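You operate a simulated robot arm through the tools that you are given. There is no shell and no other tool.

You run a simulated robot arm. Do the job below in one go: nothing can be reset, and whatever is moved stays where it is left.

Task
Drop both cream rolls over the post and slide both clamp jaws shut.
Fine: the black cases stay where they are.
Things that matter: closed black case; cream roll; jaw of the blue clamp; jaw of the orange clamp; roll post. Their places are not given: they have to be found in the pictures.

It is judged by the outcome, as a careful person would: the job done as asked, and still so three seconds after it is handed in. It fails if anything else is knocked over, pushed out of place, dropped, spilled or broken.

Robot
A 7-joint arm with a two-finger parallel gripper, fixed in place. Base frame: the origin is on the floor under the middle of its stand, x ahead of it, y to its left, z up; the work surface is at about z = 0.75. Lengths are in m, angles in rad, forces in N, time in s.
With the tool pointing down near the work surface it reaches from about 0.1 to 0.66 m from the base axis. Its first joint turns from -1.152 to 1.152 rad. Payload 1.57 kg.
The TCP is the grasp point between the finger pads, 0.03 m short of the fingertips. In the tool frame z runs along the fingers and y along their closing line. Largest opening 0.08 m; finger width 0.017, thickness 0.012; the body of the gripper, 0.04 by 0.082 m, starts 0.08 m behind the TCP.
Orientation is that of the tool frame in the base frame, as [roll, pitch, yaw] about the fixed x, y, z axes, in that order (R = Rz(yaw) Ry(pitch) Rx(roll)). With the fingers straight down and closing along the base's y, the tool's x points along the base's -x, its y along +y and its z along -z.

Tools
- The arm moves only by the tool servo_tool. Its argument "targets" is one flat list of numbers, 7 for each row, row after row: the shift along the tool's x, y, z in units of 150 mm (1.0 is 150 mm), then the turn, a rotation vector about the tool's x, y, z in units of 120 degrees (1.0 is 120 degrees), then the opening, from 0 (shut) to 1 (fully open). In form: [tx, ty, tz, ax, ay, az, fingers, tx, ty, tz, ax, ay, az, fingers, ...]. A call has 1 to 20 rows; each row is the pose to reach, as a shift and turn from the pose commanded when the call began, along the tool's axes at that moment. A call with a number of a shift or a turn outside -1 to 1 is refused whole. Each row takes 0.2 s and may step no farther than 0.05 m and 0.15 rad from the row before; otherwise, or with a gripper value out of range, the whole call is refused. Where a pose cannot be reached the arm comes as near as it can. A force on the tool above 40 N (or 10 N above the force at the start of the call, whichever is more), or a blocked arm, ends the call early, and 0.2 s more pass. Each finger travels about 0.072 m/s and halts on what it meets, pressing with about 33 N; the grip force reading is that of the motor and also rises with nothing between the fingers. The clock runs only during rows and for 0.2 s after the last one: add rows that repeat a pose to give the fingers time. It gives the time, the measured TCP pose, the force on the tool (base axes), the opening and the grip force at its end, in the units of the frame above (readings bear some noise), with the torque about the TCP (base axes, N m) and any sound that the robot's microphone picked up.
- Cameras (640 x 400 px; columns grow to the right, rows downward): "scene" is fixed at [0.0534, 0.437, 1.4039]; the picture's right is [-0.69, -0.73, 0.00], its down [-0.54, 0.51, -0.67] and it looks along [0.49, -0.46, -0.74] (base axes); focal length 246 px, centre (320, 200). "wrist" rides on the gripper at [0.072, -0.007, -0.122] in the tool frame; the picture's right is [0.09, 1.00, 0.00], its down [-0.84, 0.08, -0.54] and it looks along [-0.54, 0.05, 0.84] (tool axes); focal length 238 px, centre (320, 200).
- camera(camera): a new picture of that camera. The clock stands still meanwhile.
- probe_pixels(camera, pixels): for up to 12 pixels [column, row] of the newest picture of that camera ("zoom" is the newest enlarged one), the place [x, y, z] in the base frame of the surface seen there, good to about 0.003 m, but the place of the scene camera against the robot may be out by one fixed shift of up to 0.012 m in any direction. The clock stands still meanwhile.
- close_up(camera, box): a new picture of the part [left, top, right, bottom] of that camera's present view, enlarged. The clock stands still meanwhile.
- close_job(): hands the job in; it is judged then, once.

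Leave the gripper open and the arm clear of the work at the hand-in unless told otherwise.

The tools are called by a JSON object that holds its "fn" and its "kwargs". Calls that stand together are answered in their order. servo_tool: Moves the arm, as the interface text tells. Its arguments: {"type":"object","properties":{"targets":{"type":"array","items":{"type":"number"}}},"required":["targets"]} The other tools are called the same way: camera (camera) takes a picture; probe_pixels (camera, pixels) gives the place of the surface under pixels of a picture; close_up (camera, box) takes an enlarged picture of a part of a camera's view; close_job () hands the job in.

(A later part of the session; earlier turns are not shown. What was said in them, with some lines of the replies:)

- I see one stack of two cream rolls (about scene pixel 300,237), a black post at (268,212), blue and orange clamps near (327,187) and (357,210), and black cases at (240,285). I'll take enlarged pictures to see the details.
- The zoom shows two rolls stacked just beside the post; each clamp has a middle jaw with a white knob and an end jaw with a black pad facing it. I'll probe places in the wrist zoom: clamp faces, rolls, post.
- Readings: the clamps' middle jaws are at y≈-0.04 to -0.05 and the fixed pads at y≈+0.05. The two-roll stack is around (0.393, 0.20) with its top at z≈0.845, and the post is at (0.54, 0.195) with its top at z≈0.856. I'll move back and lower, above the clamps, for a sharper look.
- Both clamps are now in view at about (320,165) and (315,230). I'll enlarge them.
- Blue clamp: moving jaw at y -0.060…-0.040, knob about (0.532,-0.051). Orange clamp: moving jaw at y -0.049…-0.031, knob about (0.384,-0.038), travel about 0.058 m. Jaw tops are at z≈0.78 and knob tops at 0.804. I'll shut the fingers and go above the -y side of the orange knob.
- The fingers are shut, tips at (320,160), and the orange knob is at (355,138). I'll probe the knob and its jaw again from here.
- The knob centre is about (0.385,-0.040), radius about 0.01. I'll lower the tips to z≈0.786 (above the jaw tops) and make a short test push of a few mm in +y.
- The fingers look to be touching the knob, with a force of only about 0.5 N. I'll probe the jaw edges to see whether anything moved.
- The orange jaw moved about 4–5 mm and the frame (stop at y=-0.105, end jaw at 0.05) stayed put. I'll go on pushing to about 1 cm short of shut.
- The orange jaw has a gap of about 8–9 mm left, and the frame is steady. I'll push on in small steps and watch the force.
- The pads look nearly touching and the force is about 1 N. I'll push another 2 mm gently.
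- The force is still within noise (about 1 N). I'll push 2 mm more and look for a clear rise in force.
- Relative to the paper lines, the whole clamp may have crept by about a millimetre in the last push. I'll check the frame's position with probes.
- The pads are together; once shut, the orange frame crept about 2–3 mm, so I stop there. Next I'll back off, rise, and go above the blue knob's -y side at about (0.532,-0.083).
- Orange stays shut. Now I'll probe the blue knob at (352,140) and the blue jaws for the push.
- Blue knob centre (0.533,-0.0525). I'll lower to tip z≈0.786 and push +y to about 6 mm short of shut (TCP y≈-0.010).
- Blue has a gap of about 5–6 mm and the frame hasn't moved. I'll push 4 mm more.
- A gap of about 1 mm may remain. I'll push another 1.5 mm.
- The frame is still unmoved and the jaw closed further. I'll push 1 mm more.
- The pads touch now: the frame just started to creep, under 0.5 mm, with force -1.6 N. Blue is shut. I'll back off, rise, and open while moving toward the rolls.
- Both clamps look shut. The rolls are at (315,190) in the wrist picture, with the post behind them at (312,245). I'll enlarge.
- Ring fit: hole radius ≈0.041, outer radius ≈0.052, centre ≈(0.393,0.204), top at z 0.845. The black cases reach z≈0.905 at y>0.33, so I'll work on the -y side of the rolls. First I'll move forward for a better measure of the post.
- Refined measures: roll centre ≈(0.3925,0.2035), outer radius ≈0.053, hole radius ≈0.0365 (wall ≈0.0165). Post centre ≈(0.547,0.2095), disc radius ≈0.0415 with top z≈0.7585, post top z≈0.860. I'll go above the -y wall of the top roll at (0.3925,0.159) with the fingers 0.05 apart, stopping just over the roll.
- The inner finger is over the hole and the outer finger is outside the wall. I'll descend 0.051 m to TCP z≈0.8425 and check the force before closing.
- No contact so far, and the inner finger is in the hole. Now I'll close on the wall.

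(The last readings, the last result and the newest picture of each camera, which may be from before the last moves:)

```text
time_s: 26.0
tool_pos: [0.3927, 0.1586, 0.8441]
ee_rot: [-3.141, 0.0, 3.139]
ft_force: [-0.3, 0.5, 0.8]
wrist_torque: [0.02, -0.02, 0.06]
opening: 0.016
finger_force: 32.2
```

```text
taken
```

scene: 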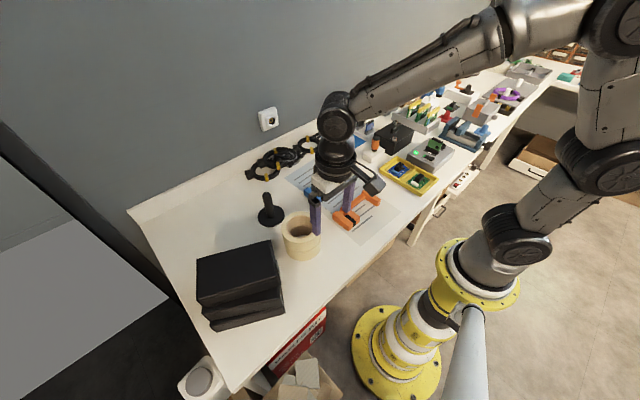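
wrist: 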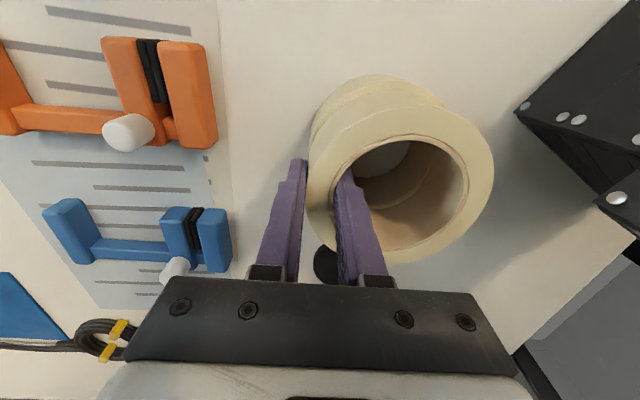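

Gripped: opening 0.016, 32 N. I'll lift slowly by 2 cm and check that only the top roll comes.

{"fn": "servo_tool", "kwargs": {"targets": [0, 0, -0.03, 0, 0, 0, 0, 0, 0, -0.07, 0, 0, 0, 0, 0, 0, -0.13, 0, 0, 0, 0, 0, 0, -0.13, 0, 0, 0, 0]}}

{"fn": "close_up", "kwargs": {"camera": "scene", "box": [220, 160, 380, 260]}}

{"fn": "camera", "kwargs": {"camera": "wrist"}}

```text
time_s: 27.0
tool_pos: [0.3922, 0.1578, 0.8614]
ee_rot: [-3.141, 0.0, 3.142]
ft_force: [0.2, -0.1, -1.3]
wrist_torque: [-0.05, 0.0, -0.01]
opening: 0.0163
finger_force: 31.5
```

```text
4.00 times, centred on (300, 210) of scene
```

zoom: 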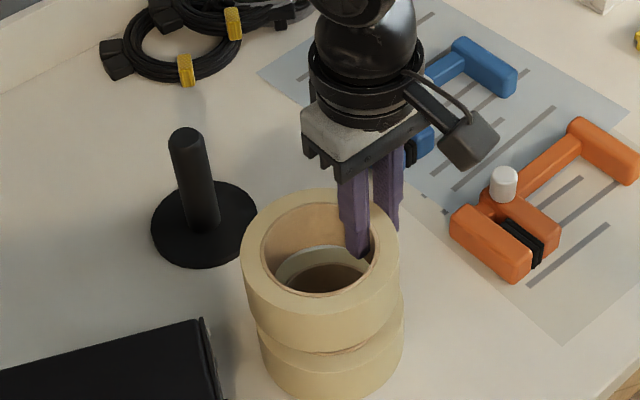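

```text
taken
```

wrist: 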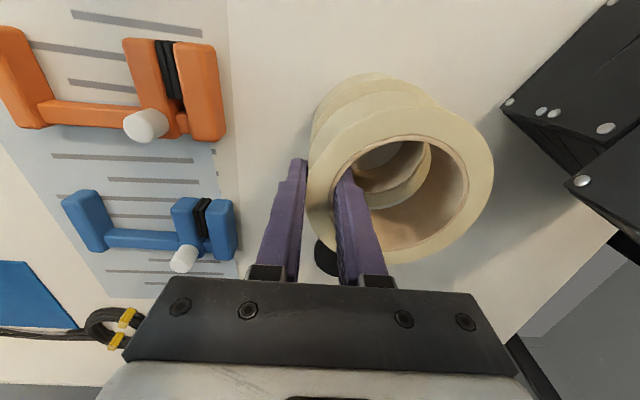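

Only the top roll came up, and it's level. I'll lift to TCP z≈0.93 (roll bottom ≈0.885, above the post top at 0.86) and then go forward part of the way.

{"fn": "servo_tool", "kwargs": {"targets": [0, 0, -0.12, 0, 0, 0, 0, 0, 0, -0.24, 0, 0, 0, 0, 0, 0, -0.36, 0, 0, 0, 0, 0, 0, -0.453, 0, 0, 0, 0, -0.12, 0, -0.453, 0, 0, 0, 0, -0.26, 0.01, -0.453, 0, 0, 0, 0, -0.4, 0.02, -0.453, 0, 0, 0, 0, -0.54, 0.03, -0.453, 0, 0, 0, 0, -0.68, 0.04, -0.453, 0, 0, 0, 0, -0.8, 0.04, -0.453, 0, 0, 0, 0, -0.8, 0.04, -0.453, 0, 0, 0, 0]}}

{"fn": "camera", "kwargs": {"camera": "wrist"}}

{"fn": "close_up", "kwargs": {"camera": "scene", "box": [200, 140, 392, 260]}}

```text
time_s: 29.4
tool_pos: [0.5138, 0.1642, 0.9302]
ee_rot: [3.141, 0.0, -3.14]
ft_force: [0.2, 0.6, -2.4]
wrist_torque: [-0.12, 0.0, 0.02]
opening: 0.0163
finger_force: 31.8
```

```text
taken
```

wrist: 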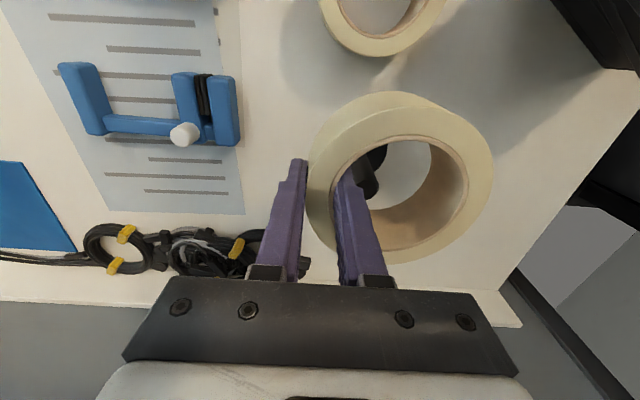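

```text
3.33 times, centred on (296, 200) of scene
```

zoom: 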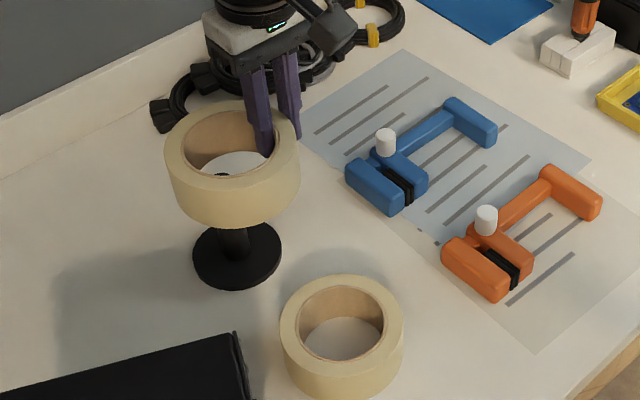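

The held roll (400,175) is level and the post top shows through its hole at about (370,180). I'll probe both for the final alignment.

{"fn": "close_up", "kwargs": {"camera": "wrist", "box": [300, 80, 508, 210]}}

{"fn": "probe_pixels", "kwargs": {"camera": "wrist", "pixels": [[400, 113], [312, 180], [489, 175], [400, 258], [372, 185], [370, 190], [420, 130], [470, 140], [340, 140], [440, 240]]}}

```text
3.08 times, centred on (404, 145) of wrist
```

zoom: 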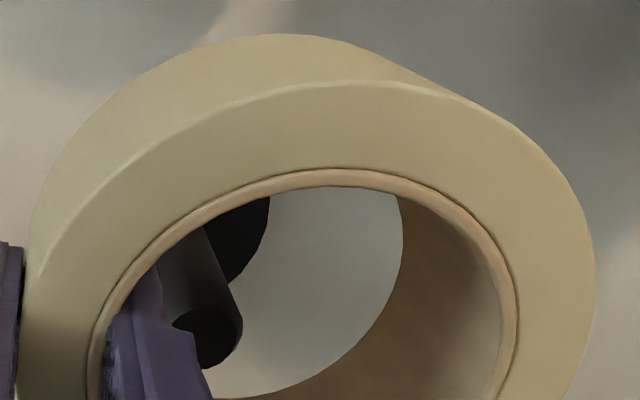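

```text
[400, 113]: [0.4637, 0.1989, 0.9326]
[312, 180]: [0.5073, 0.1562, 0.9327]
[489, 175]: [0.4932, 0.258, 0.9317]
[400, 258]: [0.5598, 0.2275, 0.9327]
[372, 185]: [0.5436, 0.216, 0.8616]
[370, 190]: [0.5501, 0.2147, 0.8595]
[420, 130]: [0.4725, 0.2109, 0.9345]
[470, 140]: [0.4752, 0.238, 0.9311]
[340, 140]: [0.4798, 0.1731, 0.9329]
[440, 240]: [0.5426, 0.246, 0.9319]
```

The held roll centre matches its expected place (0.5125,0.2095), and the post is at about (0.547,0.211). I'll move forward 0.0345 m, then +y 0.0015 m.

{"fn": "servo_tool", "kwargs": {"targets": [-0.1, 0.005, 0, 0, 0, 0, 0, -0.18, 0.01, 0, 0, 0, 0, 0, -0.23, 0.01, 0, 0, 0, 0, 0, -0.23, 0.01, 0, 0, 0, 0, 0, -0.23, 0.01, 0, 0, 0, 0, 0]}}

{"fn": "camera", "kwargs": {"camera": "wrist"}}

{"fn": "close_up", "kwargs": {"camera": "scene", "box": [216, 150, 344, 230]}}

```text
time_s: 30.6
tool_pos: [0.5469, 0.1658, 0.9295]
ee_rot: [-3.141, -0.001, 3.141]
ft_force: [-0.7, 0.9, -2.1]
wrist_torque: [-0.1, 0.01, 0.01]
opening: 0.0163
finger_force: 31.5
```

```text
taken
```

wrist: 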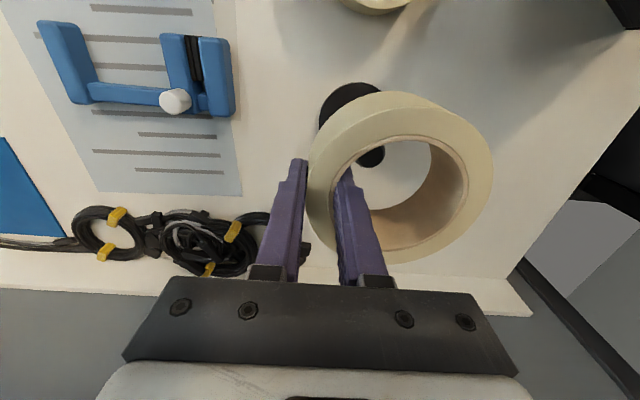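

```text
5.00 times, centred on (280, 190) of scene
```

zoom: 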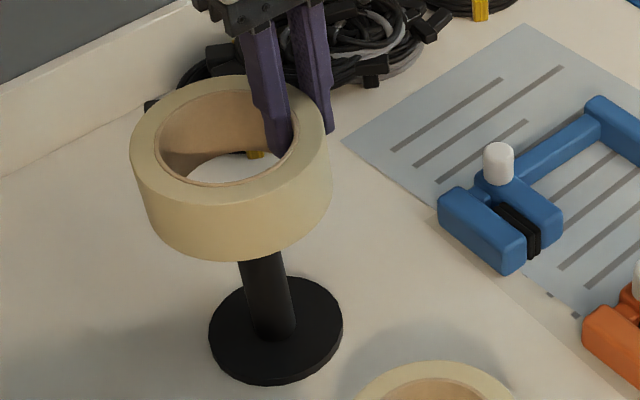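

The post top shows in the wrist view at about (372,157); for an aligned roll I calculated (373.5,154.5), so it is lined up. I'll lower the first 6 cm and watch the forces.

{"fn": "servo_tool", "kwargs": {"targets": [0, 0, 0.08, 0, 0, 0, 0, 0, 0, 0.16, 0, 0, 0, 0, 0, 0, 0.24, 0, 0, 0, 0, 0, 0, 0.32, 0, 0, 0, 0, 0, 0, 0.4, 0, 0, 0, 0, 0, 0, 0.4, 0, 0, 0, 0]}}

{"fn": "camera", "kwargs": {"camera": "wrist"}}

{"fn": "close_up", "kwargs": {"camera": "scene", "box": [216, 150, 344, 230]}}

```text
time_s: 32.0
tool_pos: [0.5465, 0.1655, 0.8711]
ee_rot: [-3.141, 0.001, 3.142]
ft_force: [1.1, -0.2, -1.8]
wrist_torque: [-0.11, 0.03, 0.0]
opening: 0.0163
finger_force: 32.2
```

```text
taken
```

wrist: 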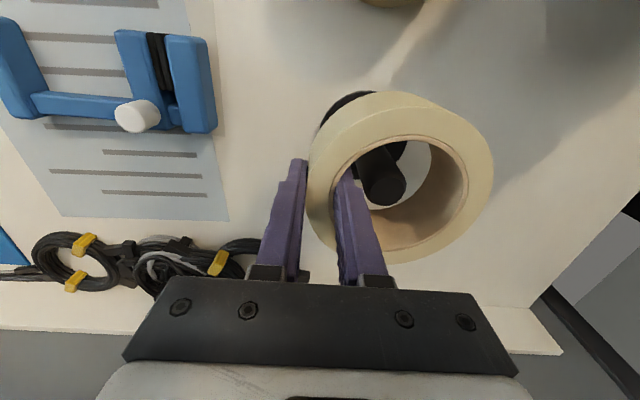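

```text
5.00 times, centred on (280, 190) of scene
```

zoom: 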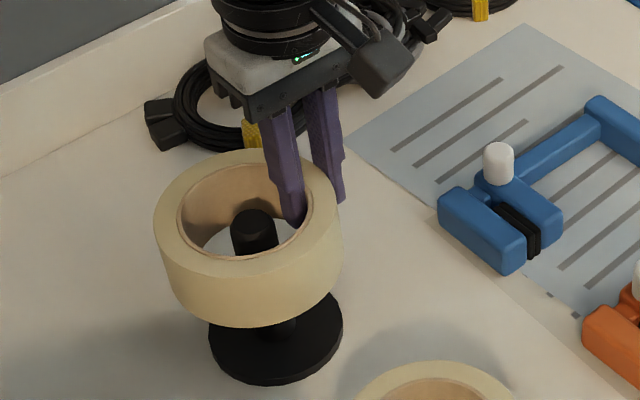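

The post is now well inside the hole, with nothing touching. I'll lower the rest to about 2 mm above the disc (TCP z≈0.806).

{"fn": "servo_tool", "kwargs": {"targets": [0, 0, 0.08, 0, 0, 0, 0, 0, 0, 0.16, 0, 0, 0, 0, 0, 0, 0.24, 0, 0, 0, 0, 0, 0, 0.32, 0, 0, 0, 0, 0, 0, 0.38, 0, 0, 0, 0, 0, 0, 0.425, 0, 0, 0, 0, 0, 0, 0.425, 0, 0, 0, 0]}}

{"fn": "camera", "kwargs": {"camera": "wrist"}}

{"fn": "close_up", "kwargs": {"camera": "scene", "box": [216, 150, 344, 230]}}

```text
time_s: 33.6
tool_pos: [0.5479, 0.1649, 0.8075]
ee_rot: [3.142, 0.0, -3.14]
ft_force: [0.5, -0.1, -2.0]
wrist_torque: [-0.08, -0.02, 0.02]
opening: 0.0161
finger_force: 31.4
```

```text
taken
```

wrist: 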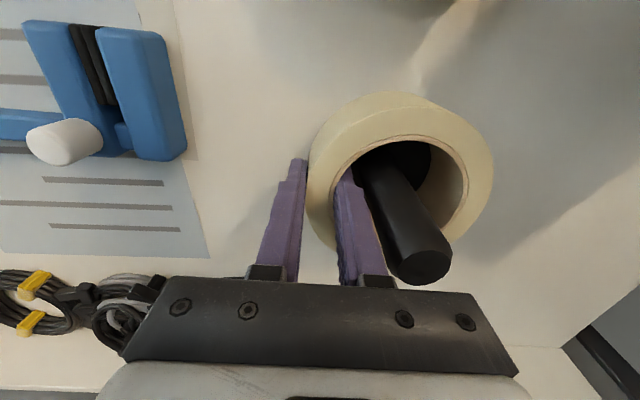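

```text
5.00 times, centred on (280, 190) of scene
```

zoom: 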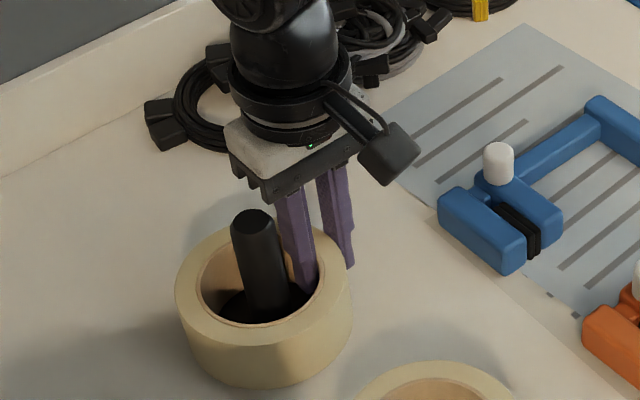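

The weight (-2 N) still hangs on the gripper, so the roll isn't seated yet. I'll lower 2 mm and see.

{"fn": "servo_tool", "kwargs": {"targets": [0, 0, 0.0067, 0, 0, 0, 0, 0, 0, 0.0133, 0, 0, 0, 0, 0, 0, 0.0133, 0, 0, 0, 0]}}

```text
time_s: 34.4
tool_pos: [0.5475, 0.1654, 0.8034]
ee_rot: [3.141, 0.0, 3.141]
ft_force: [-0.5, -0.1, -1.2]
wrist_torque: [-0.05, -0.02, 0.0]
opening: 0.0163
finger_force: 31.7
```

The load is dropping, so the roll is about to seat. I'll open slightly to 0.032 (the inner finger still clears the post by about 7 mm).

{"fn": "servo_tool", "kwargs": {"targets": [0, 0, 0, 0, 0, 0, 0.25, 0, 0, 0, 0, 0, 0, 0.32, 0, 0, 0, 0, 0, 0, 0.4, 0, 0, 0, 0, 0, 0, 0.4]}}

{"fn": "camera", "kwargs": {"camera": "wrist"}}

{"fn": "close_up", "kwargs": {"camera": "scene", "box": [216, 150, 344, 230]}}

```text
time_s: 35.4
tool_pos: [0.5479, 0.1663, 0.8046]
ee_rot: [3.141, 0.0, 3.139]
ft_force: [0.9, -2.3, 1.4]
wrist_torque: [0.08, 0.01, -0.03]
opening: 0.03
finger_force: 0.1
```

```text
taken
```

wrist: 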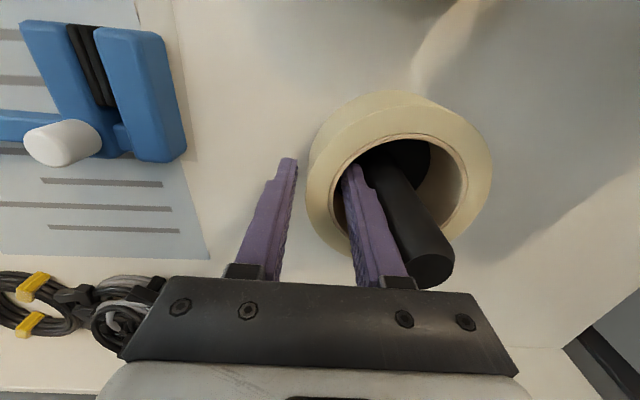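

```text
5.00 times, centred on (280, 190) of scene
```

zoom: 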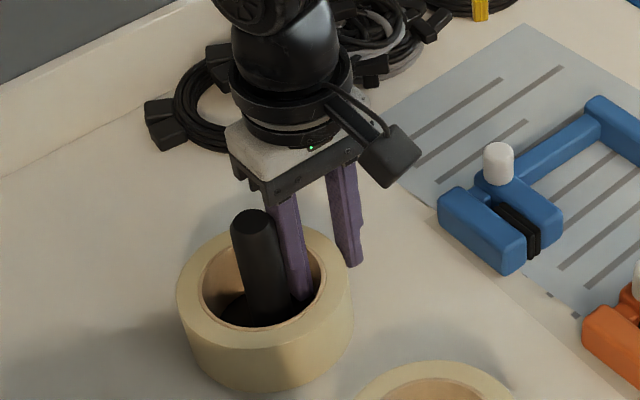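

The opening stopped at 0.030 with a -2.3 N side force, so the inner finger is lightly touching the post. I'll ease it back to 0.024 and check.

{"fn": "servo_tool", "kwargs": {"targets": [0, 0, 0, 0, 0, 0, 0.3, 0, 0, 0, 0, 0, 0, 0.3]}}

{"fn": "camera", "kwargs": {"camera": "wrist"}}

{"fn": "close_up", "kwargs": {"camera": "wrist", "box": [260, 130, 500, 280]}}

```text
time_s: 36.0
tool_pos: [0.5469, 0.166, 0.8039]
ee_rot: [-3.14, 0.0, 3.14]
ft_force: [-0.1, 0.1, -0.2]
wrist_torque: [-0.01, -0.03, 0.0]
opening: 0.0243
finger_force: 0.0
```

```text
taken
```

wrist: 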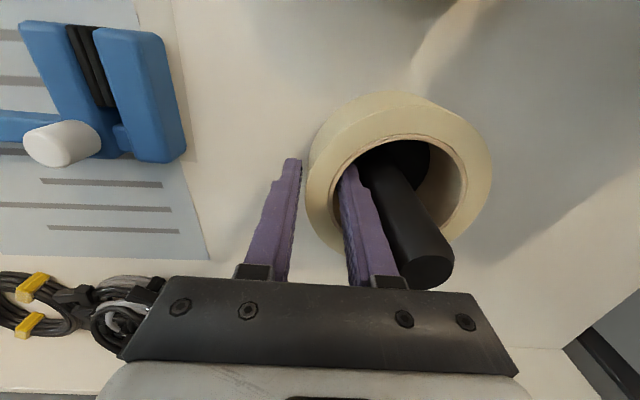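

```text
2.67 times, centred on (380, 205) of wrist
```

zoom: 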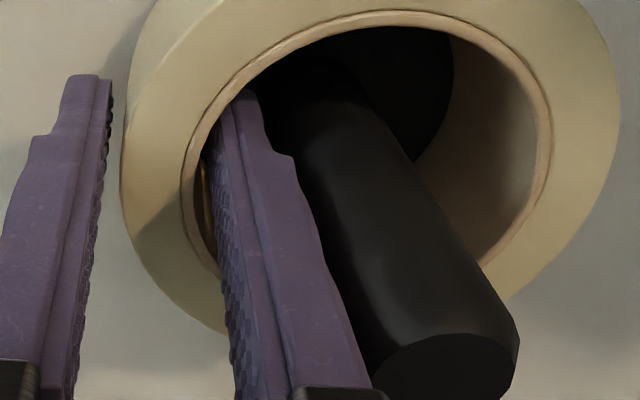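

Forces are zero and there's a gap on both sides of the wall. I'll rise straight up by 0.11 m.

{"fn": "servo_tool", "kwargs": {"targets": [0, 0, -0.06, 0, 0, 0, 0.3, 0, 0, -0.14, 0, 0, 0, 0.3, 0, 0, -0.25, 0, 0, 0, 0.3, 0, 0, -0.4, 0, 0, 0, 0.3, 0, 0, -0.6, 0, 0, 0, 0.3, 0, 0, -0.8, 0, 0, 0, 0.3, 0, 0, -0.8, 0, 0, 0, 0.3]}}

{"fn": "camera", "kwargs": {"camera": "wrist"}}

{"fn": "close_up", "kwargs": {"camera": "scene", "box": [216, 150, 376, 250]}}

```text
time_s: 37.6
tool_pos: [0.5464, 0.1645, 0.9238]
ee_rot: [3.141, 0.0, 3.141]
ft_force: [-0.9, -0.4, -0.8]
wrist_torque: [-0.02, -0.01, -0.01]
opening: 0.024
finger_force: 0.0
```

```text
taken
```

wrist: 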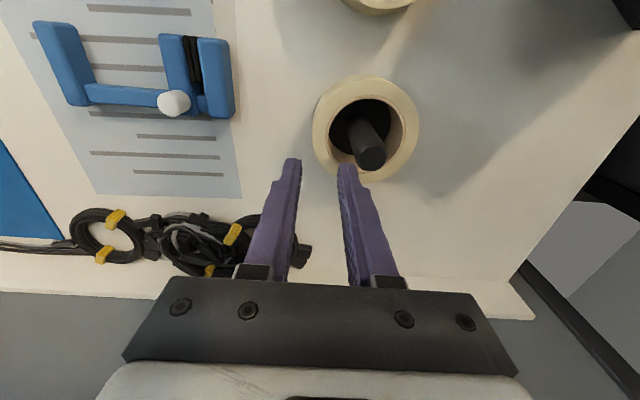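

```text
4.00 times, centred on (296, 200) of scene
```

zoom: 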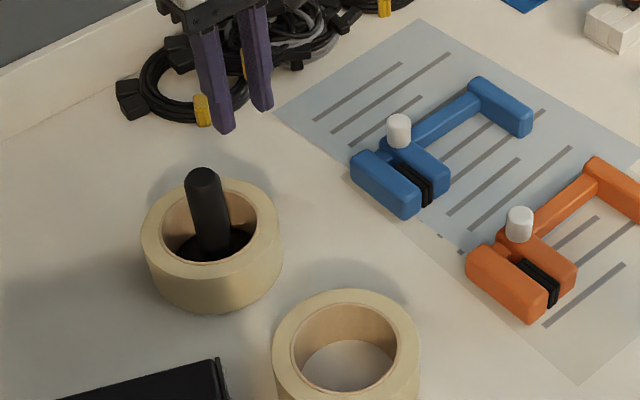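

The first roll sits around the post. I'll probe the post top (371,158) and the ring, then go for the second roll.

{"fn": "close_up", "kwargs": {"camera": "wrist", "box": [300, 60, 460, 160]}}

{"fn": "probe_pixels", "kwargs": {"camera": "wrist", "pixels": [[371, 158], [366, 158], [377, 158], [371, 153], [371, 164], [315, 125], [416, 125], [365, 81], [325, 160], [345, 100], [395, 100], [400, 165]]}}

```text
4.00 times, centred on (380, 110) of wrist
```

zoom: 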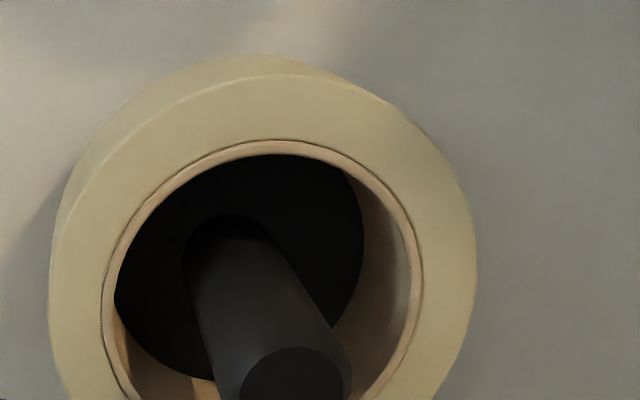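

```text
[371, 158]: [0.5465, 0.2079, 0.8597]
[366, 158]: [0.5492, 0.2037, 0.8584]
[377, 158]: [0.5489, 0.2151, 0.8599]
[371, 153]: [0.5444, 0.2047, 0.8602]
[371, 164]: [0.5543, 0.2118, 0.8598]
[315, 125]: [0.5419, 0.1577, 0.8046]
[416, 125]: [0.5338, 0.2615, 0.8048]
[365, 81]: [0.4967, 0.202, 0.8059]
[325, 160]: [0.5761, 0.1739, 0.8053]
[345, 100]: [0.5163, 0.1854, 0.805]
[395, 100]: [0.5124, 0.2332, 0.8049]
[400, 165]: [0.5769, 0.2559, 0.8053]
```

Post centre (0.5475,0.2105). The first ring is centred at about (0.549,0.2095), flat, with its top at z≈0.805. Now I'll pull back to look at the second roll on the table.

{"fn": "servo_tool", "kwargs": {"targets": [0.2, 0, -0.05, 0, 0, 0, 0.4, 0.45, 0, -0.1, 0, 0, 0, 0.625, 0.7, 0, -0.1, 0, 0, 0, 0.625, 0.95, 0, -0.1, 0, 0, 0, 0.625]}}

{"fn": "servo_tool", "kwargs": {"targets": [0.25, 0, 0, 0, 0, 0, 0.625, 0.5, 0, 0, 0, 0, 0, 0.625, 0.5, 0, 0, 0, 0, 0, 0.625]}}

{"fn": "camera", "kwargs": {"camera": "wrist"}}

{"fn": "close_up", "kwargs": {"camera": "wrist", "box": [280, 100, 440, 200]}}

```text
time_s: 38.6
tool_pos: [0.4038, 0.167, 0.9392]
ee_rot: [-3.14, 0.0, -3.14]
ft_force: [-0.4, -0.3, -0.5]
wrist_torque: [0.02, 0.03, 0.02]
opening: 0.05
finger_force: 0.0
```

```text
time_s: 39.4
tool_pos: [0.3285, 0.1668, 0.9406]
ee_rot: [3.14, 0.002, 3.139]
ft_force: [-0.6, 0.3, 0.1]
wrist_torque: [0.04, -0.01, 0.0]
opening: 0.0502
finger_force: 0.1
```

```text
taken
```

wrist: 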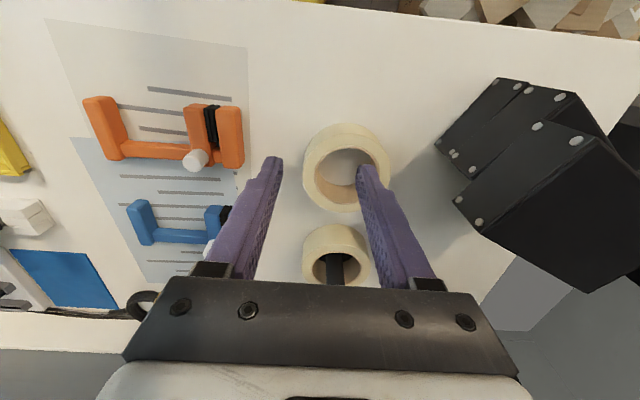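

```text
4.00 times, centred on (360, 150) of wrist
```

zoom: 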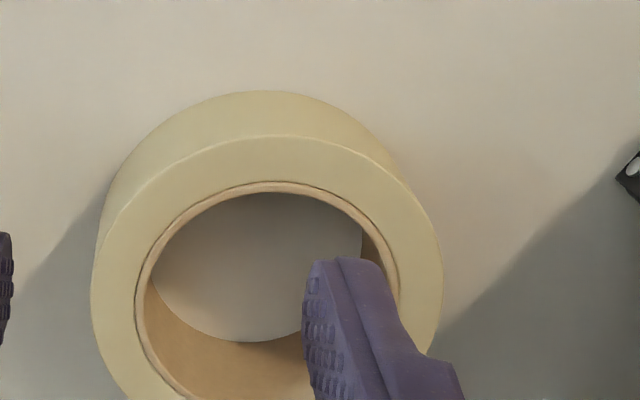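

{"fn": "probe_pixels", "kwargs": {"camera": "zoom", "pixels": [[96, 290], [439, 290], [265, 142], [131, 290], [402, 290], [265, 178], [110, 230], [425, 220], [105, 350], [180, 170], [350, 165], [120, 290]]}}

{"fn": "probe_pixels", "kwargs": {"camera": "wrist", "pixels": [[306, 170], [387, 175], [335, 210], [320, 202], [352, 209], [346, 137], [475, 230], [440, 145], [455, 200], [500, 80]]}}

```text
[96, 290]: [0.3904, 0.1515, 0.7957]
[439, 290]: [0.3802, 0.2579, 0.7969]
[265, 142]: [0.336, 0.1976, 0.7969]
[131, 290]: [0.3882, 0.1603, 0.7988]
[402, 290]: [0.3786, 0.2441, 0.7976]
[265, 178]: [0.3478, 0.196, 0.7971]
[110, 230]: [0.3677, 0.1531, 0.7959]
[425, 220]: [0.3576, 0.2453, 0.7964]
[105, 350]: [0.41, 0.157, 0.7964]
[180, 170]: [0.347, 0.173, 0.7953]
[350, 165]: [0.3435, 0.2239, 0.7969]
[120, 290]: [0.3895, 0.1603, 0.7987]
```

```text
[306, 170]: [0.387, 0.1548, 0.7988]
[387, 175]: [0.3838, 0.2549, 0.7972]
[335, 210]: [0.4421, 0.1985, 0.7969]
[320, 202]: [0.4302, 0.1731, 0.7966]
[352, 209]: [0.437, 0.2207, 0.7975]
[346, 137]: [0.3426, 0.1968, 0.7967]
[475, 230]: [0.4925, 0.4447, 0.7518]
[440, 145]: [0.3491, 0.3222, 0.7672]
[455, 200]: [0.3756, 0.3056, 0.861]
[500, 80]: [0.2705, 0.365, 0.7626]
```

The second roll is centred at about (0.3895,0.2038), top z≈0.797. I'll go above its -y wall, TCP (0.3895,0.159,0.85), with the fingers 0.05 apart.

{"fn": "servo_tool", "kwargs": {"targets": [-0.2, -0.024, 0.1, 0, 0, 0, 0.625, -0.4, -0.048, 0.2, 0, 0, 0, 0.625, -0.4, -0.048, 0.4, 0, 0, 0, 0.625, -0.4, -0.048, 0.597, 0, 0, 0, 0.625, -0.4, -0.048, 0.597, 0, 0, 0, 0.625]}}

{"fn": "camera", "kwargs": {"camera": "wrist"}}

{"fn": "close_up", "kwargs": {"camera": "scene", "box": [220, 170, 380, 270]}}

```text
time_s: 40.6
tool_pos: [0.3901, 0.1575, 0.8488]
ee_rot: [3.141, 0.001, 3.141]
ft_force: [-0.2, -0.2, -0.7]
wrist_torque: [-0.01, -0.03, 0.0]
opening: 0.0502
finger_force: 0.1
```

```text
taken
```

wrist: 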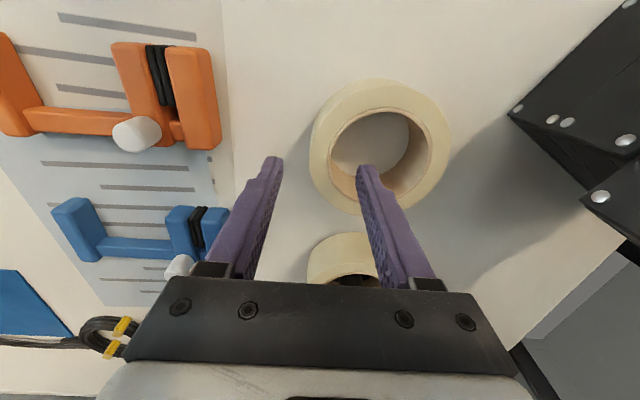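

```text
4.00 times, centred on (300, 220) of scene
```

zoom: 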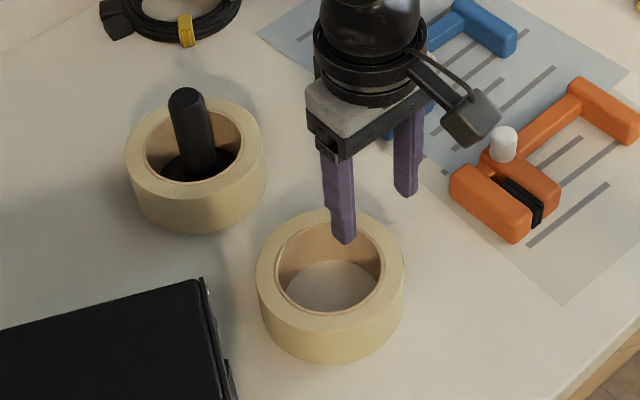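

Placement is good. I'll descend 0.055 m and close on the wall.

{"fn": "servo_tool", "kwargs": {"targets": [0, 0, 0.12, 0, 0, 0, 0.625, 0, 0, 0.24, 0, 0, 0, 0.625, 0, 0, 0.32, 0, 0, 0, 0.625, 0, 0, 0.363, 0, 0, 0, 0.625, 0, 0, 0.363, 0, 0, 0, 0.45, 0, 0, 0.363, 0, 0, 0, 0.3, 0, 0, 0.363, 0, 0, 0, 0.2, 0, 0, 0.363, 0, 0, 0, 0, 0, 0, 0.363, 0, 0, 0, 0, 0, 0, 0.363, 0, 0, 0, 0]}}

{"fn": "camera", "kwargs": {"camera": "wrist"}}

```text
time_s: 42.8
tool_pos: [0.3902, 0.1581, 0.7954]
ee_rot: [-3.141, 0.0, -3.142]
ft_force: [-1.1, 0.5, 0.3]
wrist_torque: [0.05, -0.09, 0.04]
opening: 0.0162
finger_force: 31.9
```

```text
taken
```

wrist: 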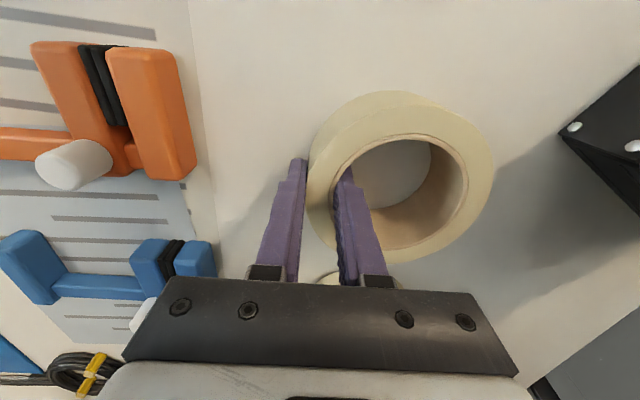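

Gripped (0.0162, 32 N). I'll lift straight up to TCP z≈0.93.

{"fn": "servo_tool", "kwargs": {"targets": [0, 0, -0.05, 0, 0, 0, 0, 0, 0, -0.15, 0, 0, 0, 0, 0, 0, -0.3, 0, 0, 0, 0, 0, 0, -0.45, 0, 0, 0, 0, 0, 0, -0.6, 0, 0, 0, 0, 0, 0, -0.75, 0, 0, 0, 0, 0, 0, -0.897, 0, 0, 0, 0, 0, 0, -0.897, 0, 0, 0, 0]}}

{"fn": "camera", "kwargs": {"camera": "wrist"}}

{"fn": "close_up", "kwargs": {"camera": "scene", "box": [200, 140, 392, 260]}}

```text
time_s: 44.6
tool_pos: [0.3895, 0.1585, 0.9298]
ee_rot: [-3.141, 0.001, -3.141]
ft_force: [-0.2, 0.8, -2.1]
wrist_torque: [-0.1, 0.0, -0.03]
opening: 0.016
finger_force: 31.7
```

```text
taken
```

wrist: 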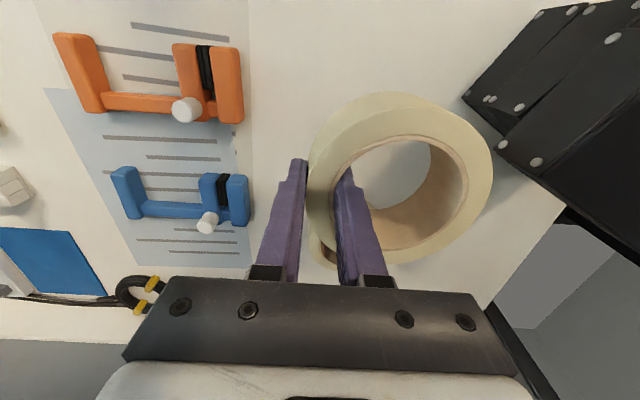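

```text
3.33 times, centred on (296, 200) of scene
```

zoom: 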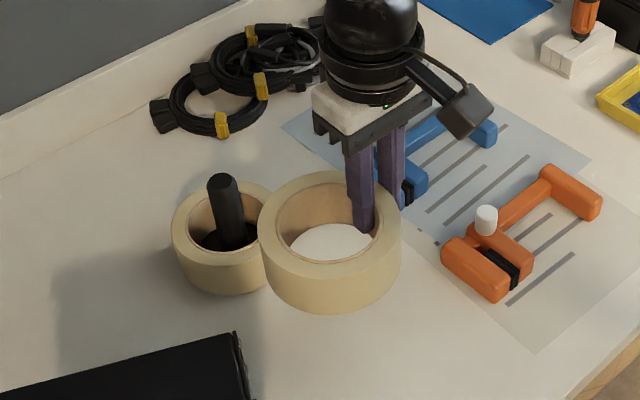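

The roll is held level, its bottom at about 0.885. I'll carry it forward 0.158 m and +0.007 m in y to the post, in two moves.

{"fn": "servo_tool", "kwargs": {"targets": [-0.13, 0.005, 0, 0, 0, 0, 0, -0.27, 0.01, 0, 0, 0, 0, 0, -0.41, 0.015, 0, 0, 0, 0, 0, -0.55, 0.02, 0, 0, 0, 0, 0, -0.69, 0.025, 0, 0, 0, 0, 0, -0.8, 0.03, 0, 0, 0, 0, 0, -0.8, 0.03, 0, 0, 0, 0, 0]}}

{"fn": "servo_tool", "kwargs": {"targets": [-0.1, 0.006, 0, 0, 0, 0, 0, -0.19, 0.012, 0, 0, 0, 0, 0, -0.253, 0.0147, 0, 0, 0, 0, 0, -0.253, 0.0147, 0, 0, 0, 0, 0, -0.253, 0.0147, 0, 0, 0, 0, 0]}}

{"fn": "camera", "kwargs": {"camera": "wrist"}}

{"fn": "close_up", "kwargs": {"camera": "scene", "box": [216, 150, 344, 230]}}

```text
time_s: 46.2
tool_pos: [0.5103, 0.163, 0.9307]
ee_rot: [3.141, -0.001, 3.141]
ft_force: [-0.7, 1.1, -1.7]
wrist_torque: [-0.11, 0.01, -0.02]
opening: 0.0164
finger_force: 31.7
```

```text
time_s: 47.4
tool_pos: [0.5465, 0.1657, 0.9306]
ee_rot: [-3.141, -0.001, 3.141]
ft_force: [0.8, 0.8, -2.0]
wrist_torque: [-0.11, -0.02, 0.0]
opening: 0.0163
finger_force: 31.9
```

```text
taken
```

wrist: 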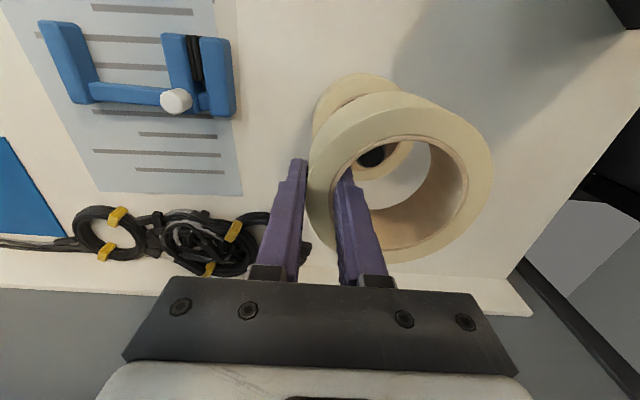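

```text
5.00 times, centred on (280, 190) of scene
```

zoom: 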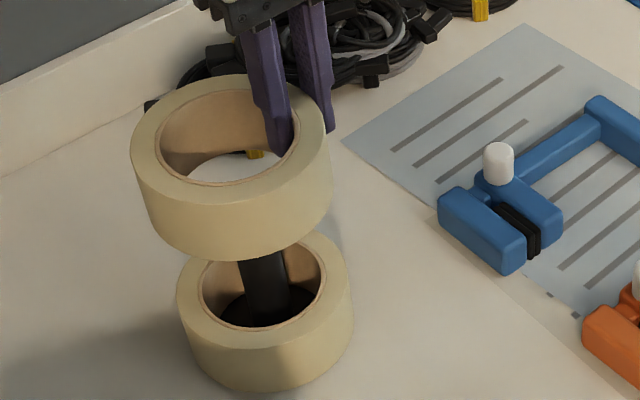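

Same view as for the first roll, with the post top at (372,157). I'll lower 4.5 cm and check.

{"fn": "servo_tool", "kwargs": {"targets": [0, 0, 0.08, 0, 0, 0, 0, 0, 0, 0.16, 0, 0, 0, 0, 0, 0, 0.24, 0, 0, 0, 0, 0, 0, 0.3, 0, 0, 0, 0, 0, 0, 0.3, 0, 0, 0, 0]}}

{"fn": "camera", "kwargs": {"camera": "wrist"}}

{"fn": "close_up", "kwargs": {"camera": "scene", "box": [216, 150, 344, 230]}}

```text
time_s: 48.6
tool_pos: [0.5464, 0.1646, 0.8844]
ee_rot: [-3.141, 0.001, -3.14]
ft_force: [-0.2, 0.7, -2.3]
wrist_torque: [-0.13, 0.01, 0.01]
opening: 0.0163
finger_force: 31.5
```

```text
taken
```

wrist: 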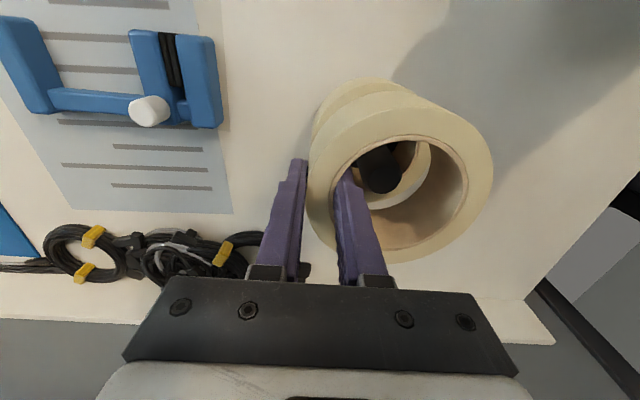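

```text
5.00 times, centred on (280, 190) of scene
```

zoom: 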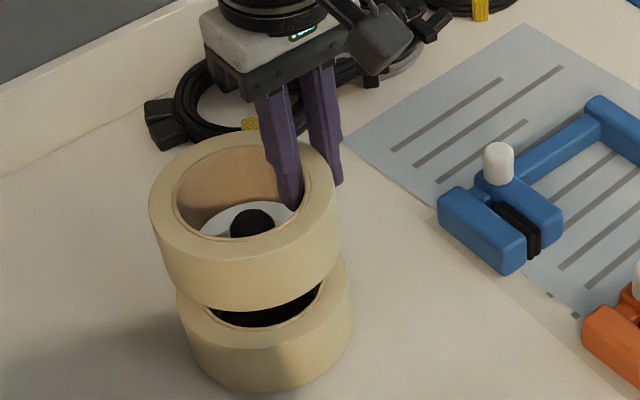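

The post is inside the hole. I'll lower another 3.2 cm, to about 2 mm above the lower roll.

{"fn": "servo_tool", "kwargs": {"targets": [0, 0, 0.06, 0, 0, 0, 0, 0, 0, 0.12, 0, 0, 0, 0, 0, 0, 0.18, 0, 0, 0, 0, 0, 0, 0.215, 0, 0, 0, 0, 0, 0, 0.215, 0, 0, 0, 0]}}

{"fn": "servo_tool", "kwargs": {"targets": [0, 0, 0.0067, 0, 0, 0, 0, 0, 0, 0.011, 0, 0, 0, 0, 0, 0, 0.011, 0, 0, 0, 0]}}

{"fn": "camera", "kwargs": {"camera": "wrist"}}

{"fn": "close_up", "kwargs": {"camera": "scene", "box": [216, 150, 344, 230]}}

```text
time_s: 49.8
tool_pos: [0.5479, 0.1649, 0.8527]
ee_rot: [-3.141, -0.001, -3.141]
ft_force: [0.1, 0.2, -2.1]
wrist_torque: [-0.11, 0.02, 0.03]
opening: 0.0163
finger_force: 31.4
```

```text
time_s: 50.6
tool_pos: [0.5478, 0.1654, 0.8522]
ee_rot: [-3.141, 0.001, 3.14]
ft_force: [0.0, 0.0, 0.1]
wrist_torque: [0.06, 0.07, -0.03]
opening: 0.016
finger_force: 31.3
```

```text
taken
```

wrist: 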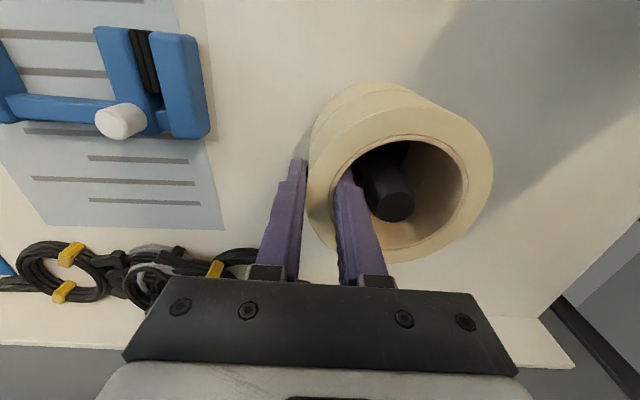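

```text
5.00 times, centred on (280, 190) of scene
```

zoom: 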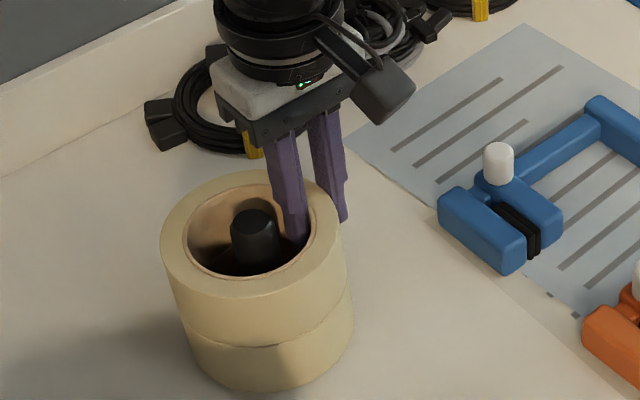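

The weight has come off the gripper (force about 0), so the roll is seated on the lower one. I'll open just to 0.024.

{"fn": "servo_tool", "kwargs": {"targets": [0, 0, 0, 0, 0, 0, 0.24, 0, 0, 0, 0, 0, 0, 0.28, 0, 0, 0, 0, 0, 0, 0.31, 0, 0, 0, 0, 0, 0, 0.31]}}

{"fn": "close_up", "kwargs": {"camera": "wrist", "box": [260, 130, 500, 280]}}

```text
time_s: 51.6
tool_pos: [0.5481, 0.1655, 0.8507]
ee_rot: [3.14, 0.0, 3.141]
ft_force: [0.7, -0.7, 0.0]
wrist_torque: [-0.04, -0.04, 0.02]
opening: 0.0246
finger_force: 0.1
```

```text
2.67 times, centred on (380, 205) of wrist
```

zoom: 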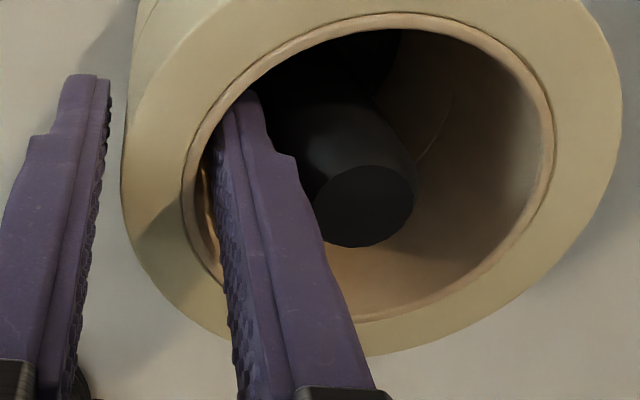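

Both fingers are clear of the wall and the post, and forces are near zero. I'll rise straight up.

{"fn": "servo_tool", "kwargs": {"targets": [0, 0, -0.06, 0, 0, 0, 0.31, 0, 0, -0.14, 0, 0, 0, 0.31, 0, 0, -0.25, 0, 0, 0, 0.31, 0, 0, -0.4, 0, 0, 0, 0.31, 0, 0, -0.6, 0, 0, 0, 0.31, 0, 0, -0.8, 0, 0, 0, 0.31, 0, 0, -0.8, 0, 0, 0, 0.31]}}

{"fn": "camera", "kwargs": {"camera": "wrist"}}

{"fn": "close_up", "kwargs": {"camera": "scene", "box": [216, 150, 376, 250]}}

```text
time_s: 53.2
tool_pos: [0.5476, 0.1654, 0.971]
ee_rot: [3.141, 0.001, -3.141]
ft_force: [0.2, -0.8, 0.5]
wrist_torque: [0.0, 0.02, 0.0]
opening: 0.0249
finger_force: 0.0
```

```text
taken
```

wrist: 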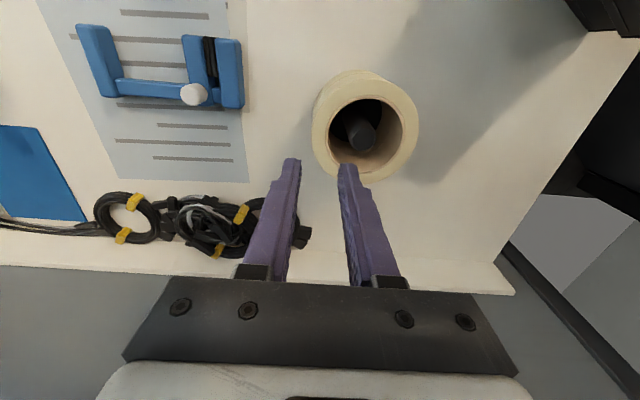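

```text
4.00 times, centred on (296, 200) of scene
```

zoom: 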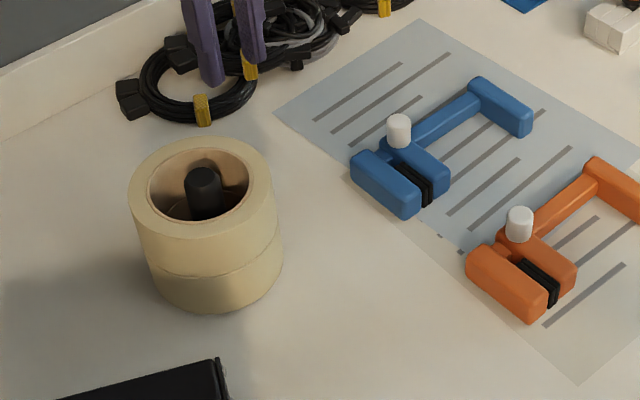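

Both rolls are stacked over the post. Now I'll retreat with the gripper open, back and to the side, to inspect both clamps before handing in.

{"fn": "servo_tool", "kwargs": {"targets": [0.1, -0.1, -0.1, 0, 0, 0, 0.5, 0.28, -0.28, -0.2, 0, 0, 0, 0.8, 0.46, -0.46, -0.2, 0, 0, 0, 1, 0.64, -0.64, -0.2, 0, 0, 0, 1, 0.82, -0.8, -0.2, 0, 0, 0, 1, 1, -0.95, -0.2, 0, 0, 0, 1, 1, -0.95, -0.2, 0, 0, 0, 1]}}

{"fn": "camera", "kwargs": {"camera": "wrist"}}

{"fn": "camera", "kwargs": {"camera": "scene"}}

```text
time_s: 54.8
tool_pos: [0.3976, 0.0224, 1.0004]
ee_rot: [-3.141, 0.001, 3.141]
ft_force: [0.3, 0.0, -0.4]
wrist_torque: [0.02, 0.0, -0.02]
opening: 0.0803
finger_force: 0.0
```

```text
taken
```

wrist: 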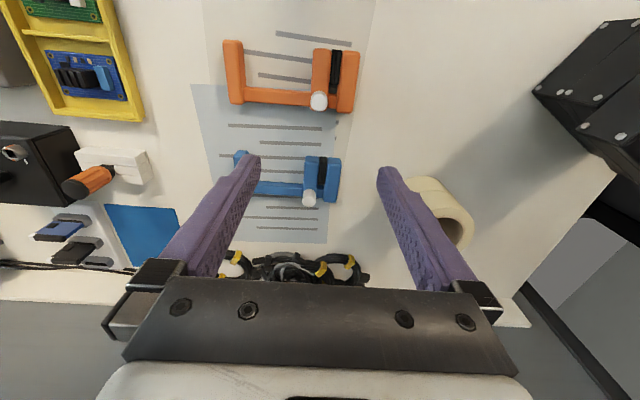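

```text
taken
```

scene: 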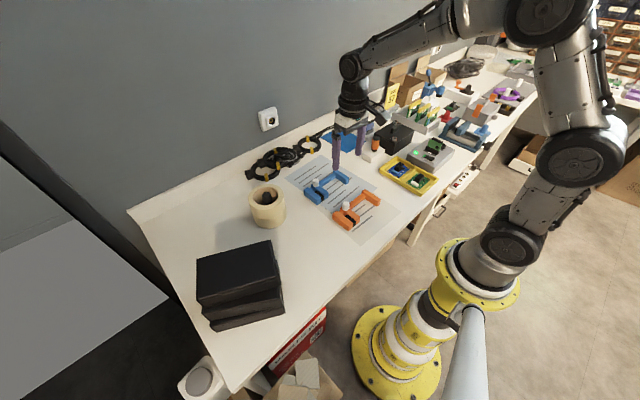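

{"fn": "close_up", "kwargs": {"camera": "wrist", "box": [288, 35, 368, 85]}}

{"fn": "close_up", "kwargs": {"camera": "wrist", "box": [280, 150, 360, 200]}}

{"fn": "close_up", "kwargs": {"camera": "scene", "box": [288, 170, 392, 235]}}

```text
8.00 times, centred on (328, 60) of wrist
```

zoom: 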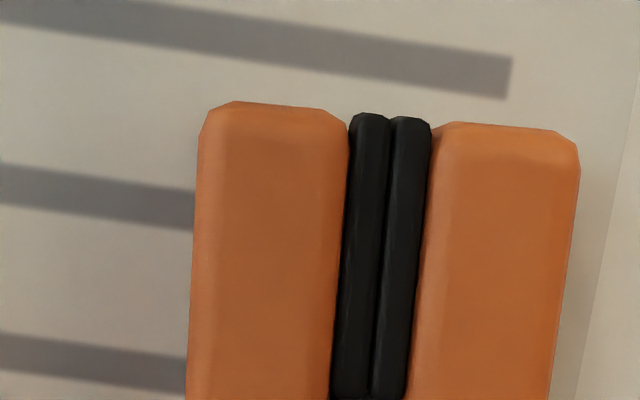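

```text
8.00 times, centred on (320, 175) of wrist
```

zoom: 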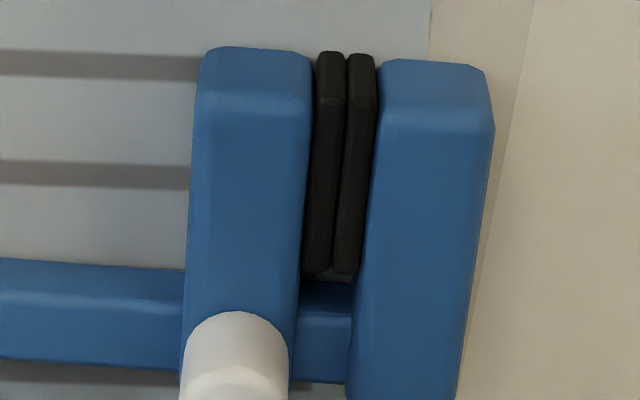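

```text
6.15 times, centred on (340, 202) of scene
```

zoom: 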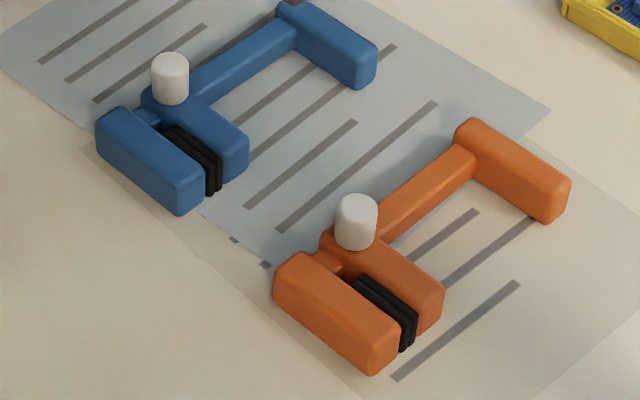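

Both clamps' pads touch with no gap, both rolls are over the post, and the black cases are unmoved. I'll raise the arm further clear with the gripper open, then hand in.

{"fn": "servo_tool", "kwargs": {"targets": [0, 0, -0.3, 0, 0, 0, 1, 0, 0, -0.6, 0, 0, 0, 1, 0, 0, -0.8, 0, 0, 0, 1, 0, 0, -0.8, 0, 0, 0, 1]}}

{"fn": "close_up", "kwargs": {"camera": "scene", "box": [180, 150, 420, 300]}}

```text
time_s: 55.8
tool_pos: [0.3983, 0.0225, 1.1221]
ee_rot: [-3.14, 0.0, 3.141]
ft_force: [-0.4, 0.0, 0.0]
wrist_torque: [0.0, 0.0, 0.0]
opening: 0.08
finger_force: 0.0
```

```text
2.67 times, centred on (300, 225) of scene
```

zoom: 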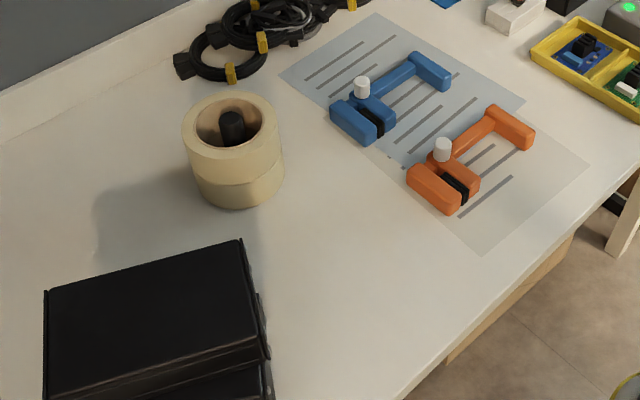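

The final picture shows both rolls on the post, both clamps shut, the black cases where they were, and the arm clear with the gripper open. I'll hand in.

{"fn": "close_job", "kwargs": {}}

```text
The job is handed in.
```

The job is done and handed in. Both cream rolls are stacked over the post, and both clamp jaws are shut with their pads touching. The black cases are where they were, and the arm was left raised and clear with the gripper open.

- **Orange clamp:** the whole clamp crept about 2–3 mm along the paper during the last push, once the jaw was already shut. I left it there. The blue clamp moved less than 0.5 mm.
- **Post:** an opening finger lightly touched the post (about 2 N) while I released the first roll. Probes afterwards showed the post had not moved.
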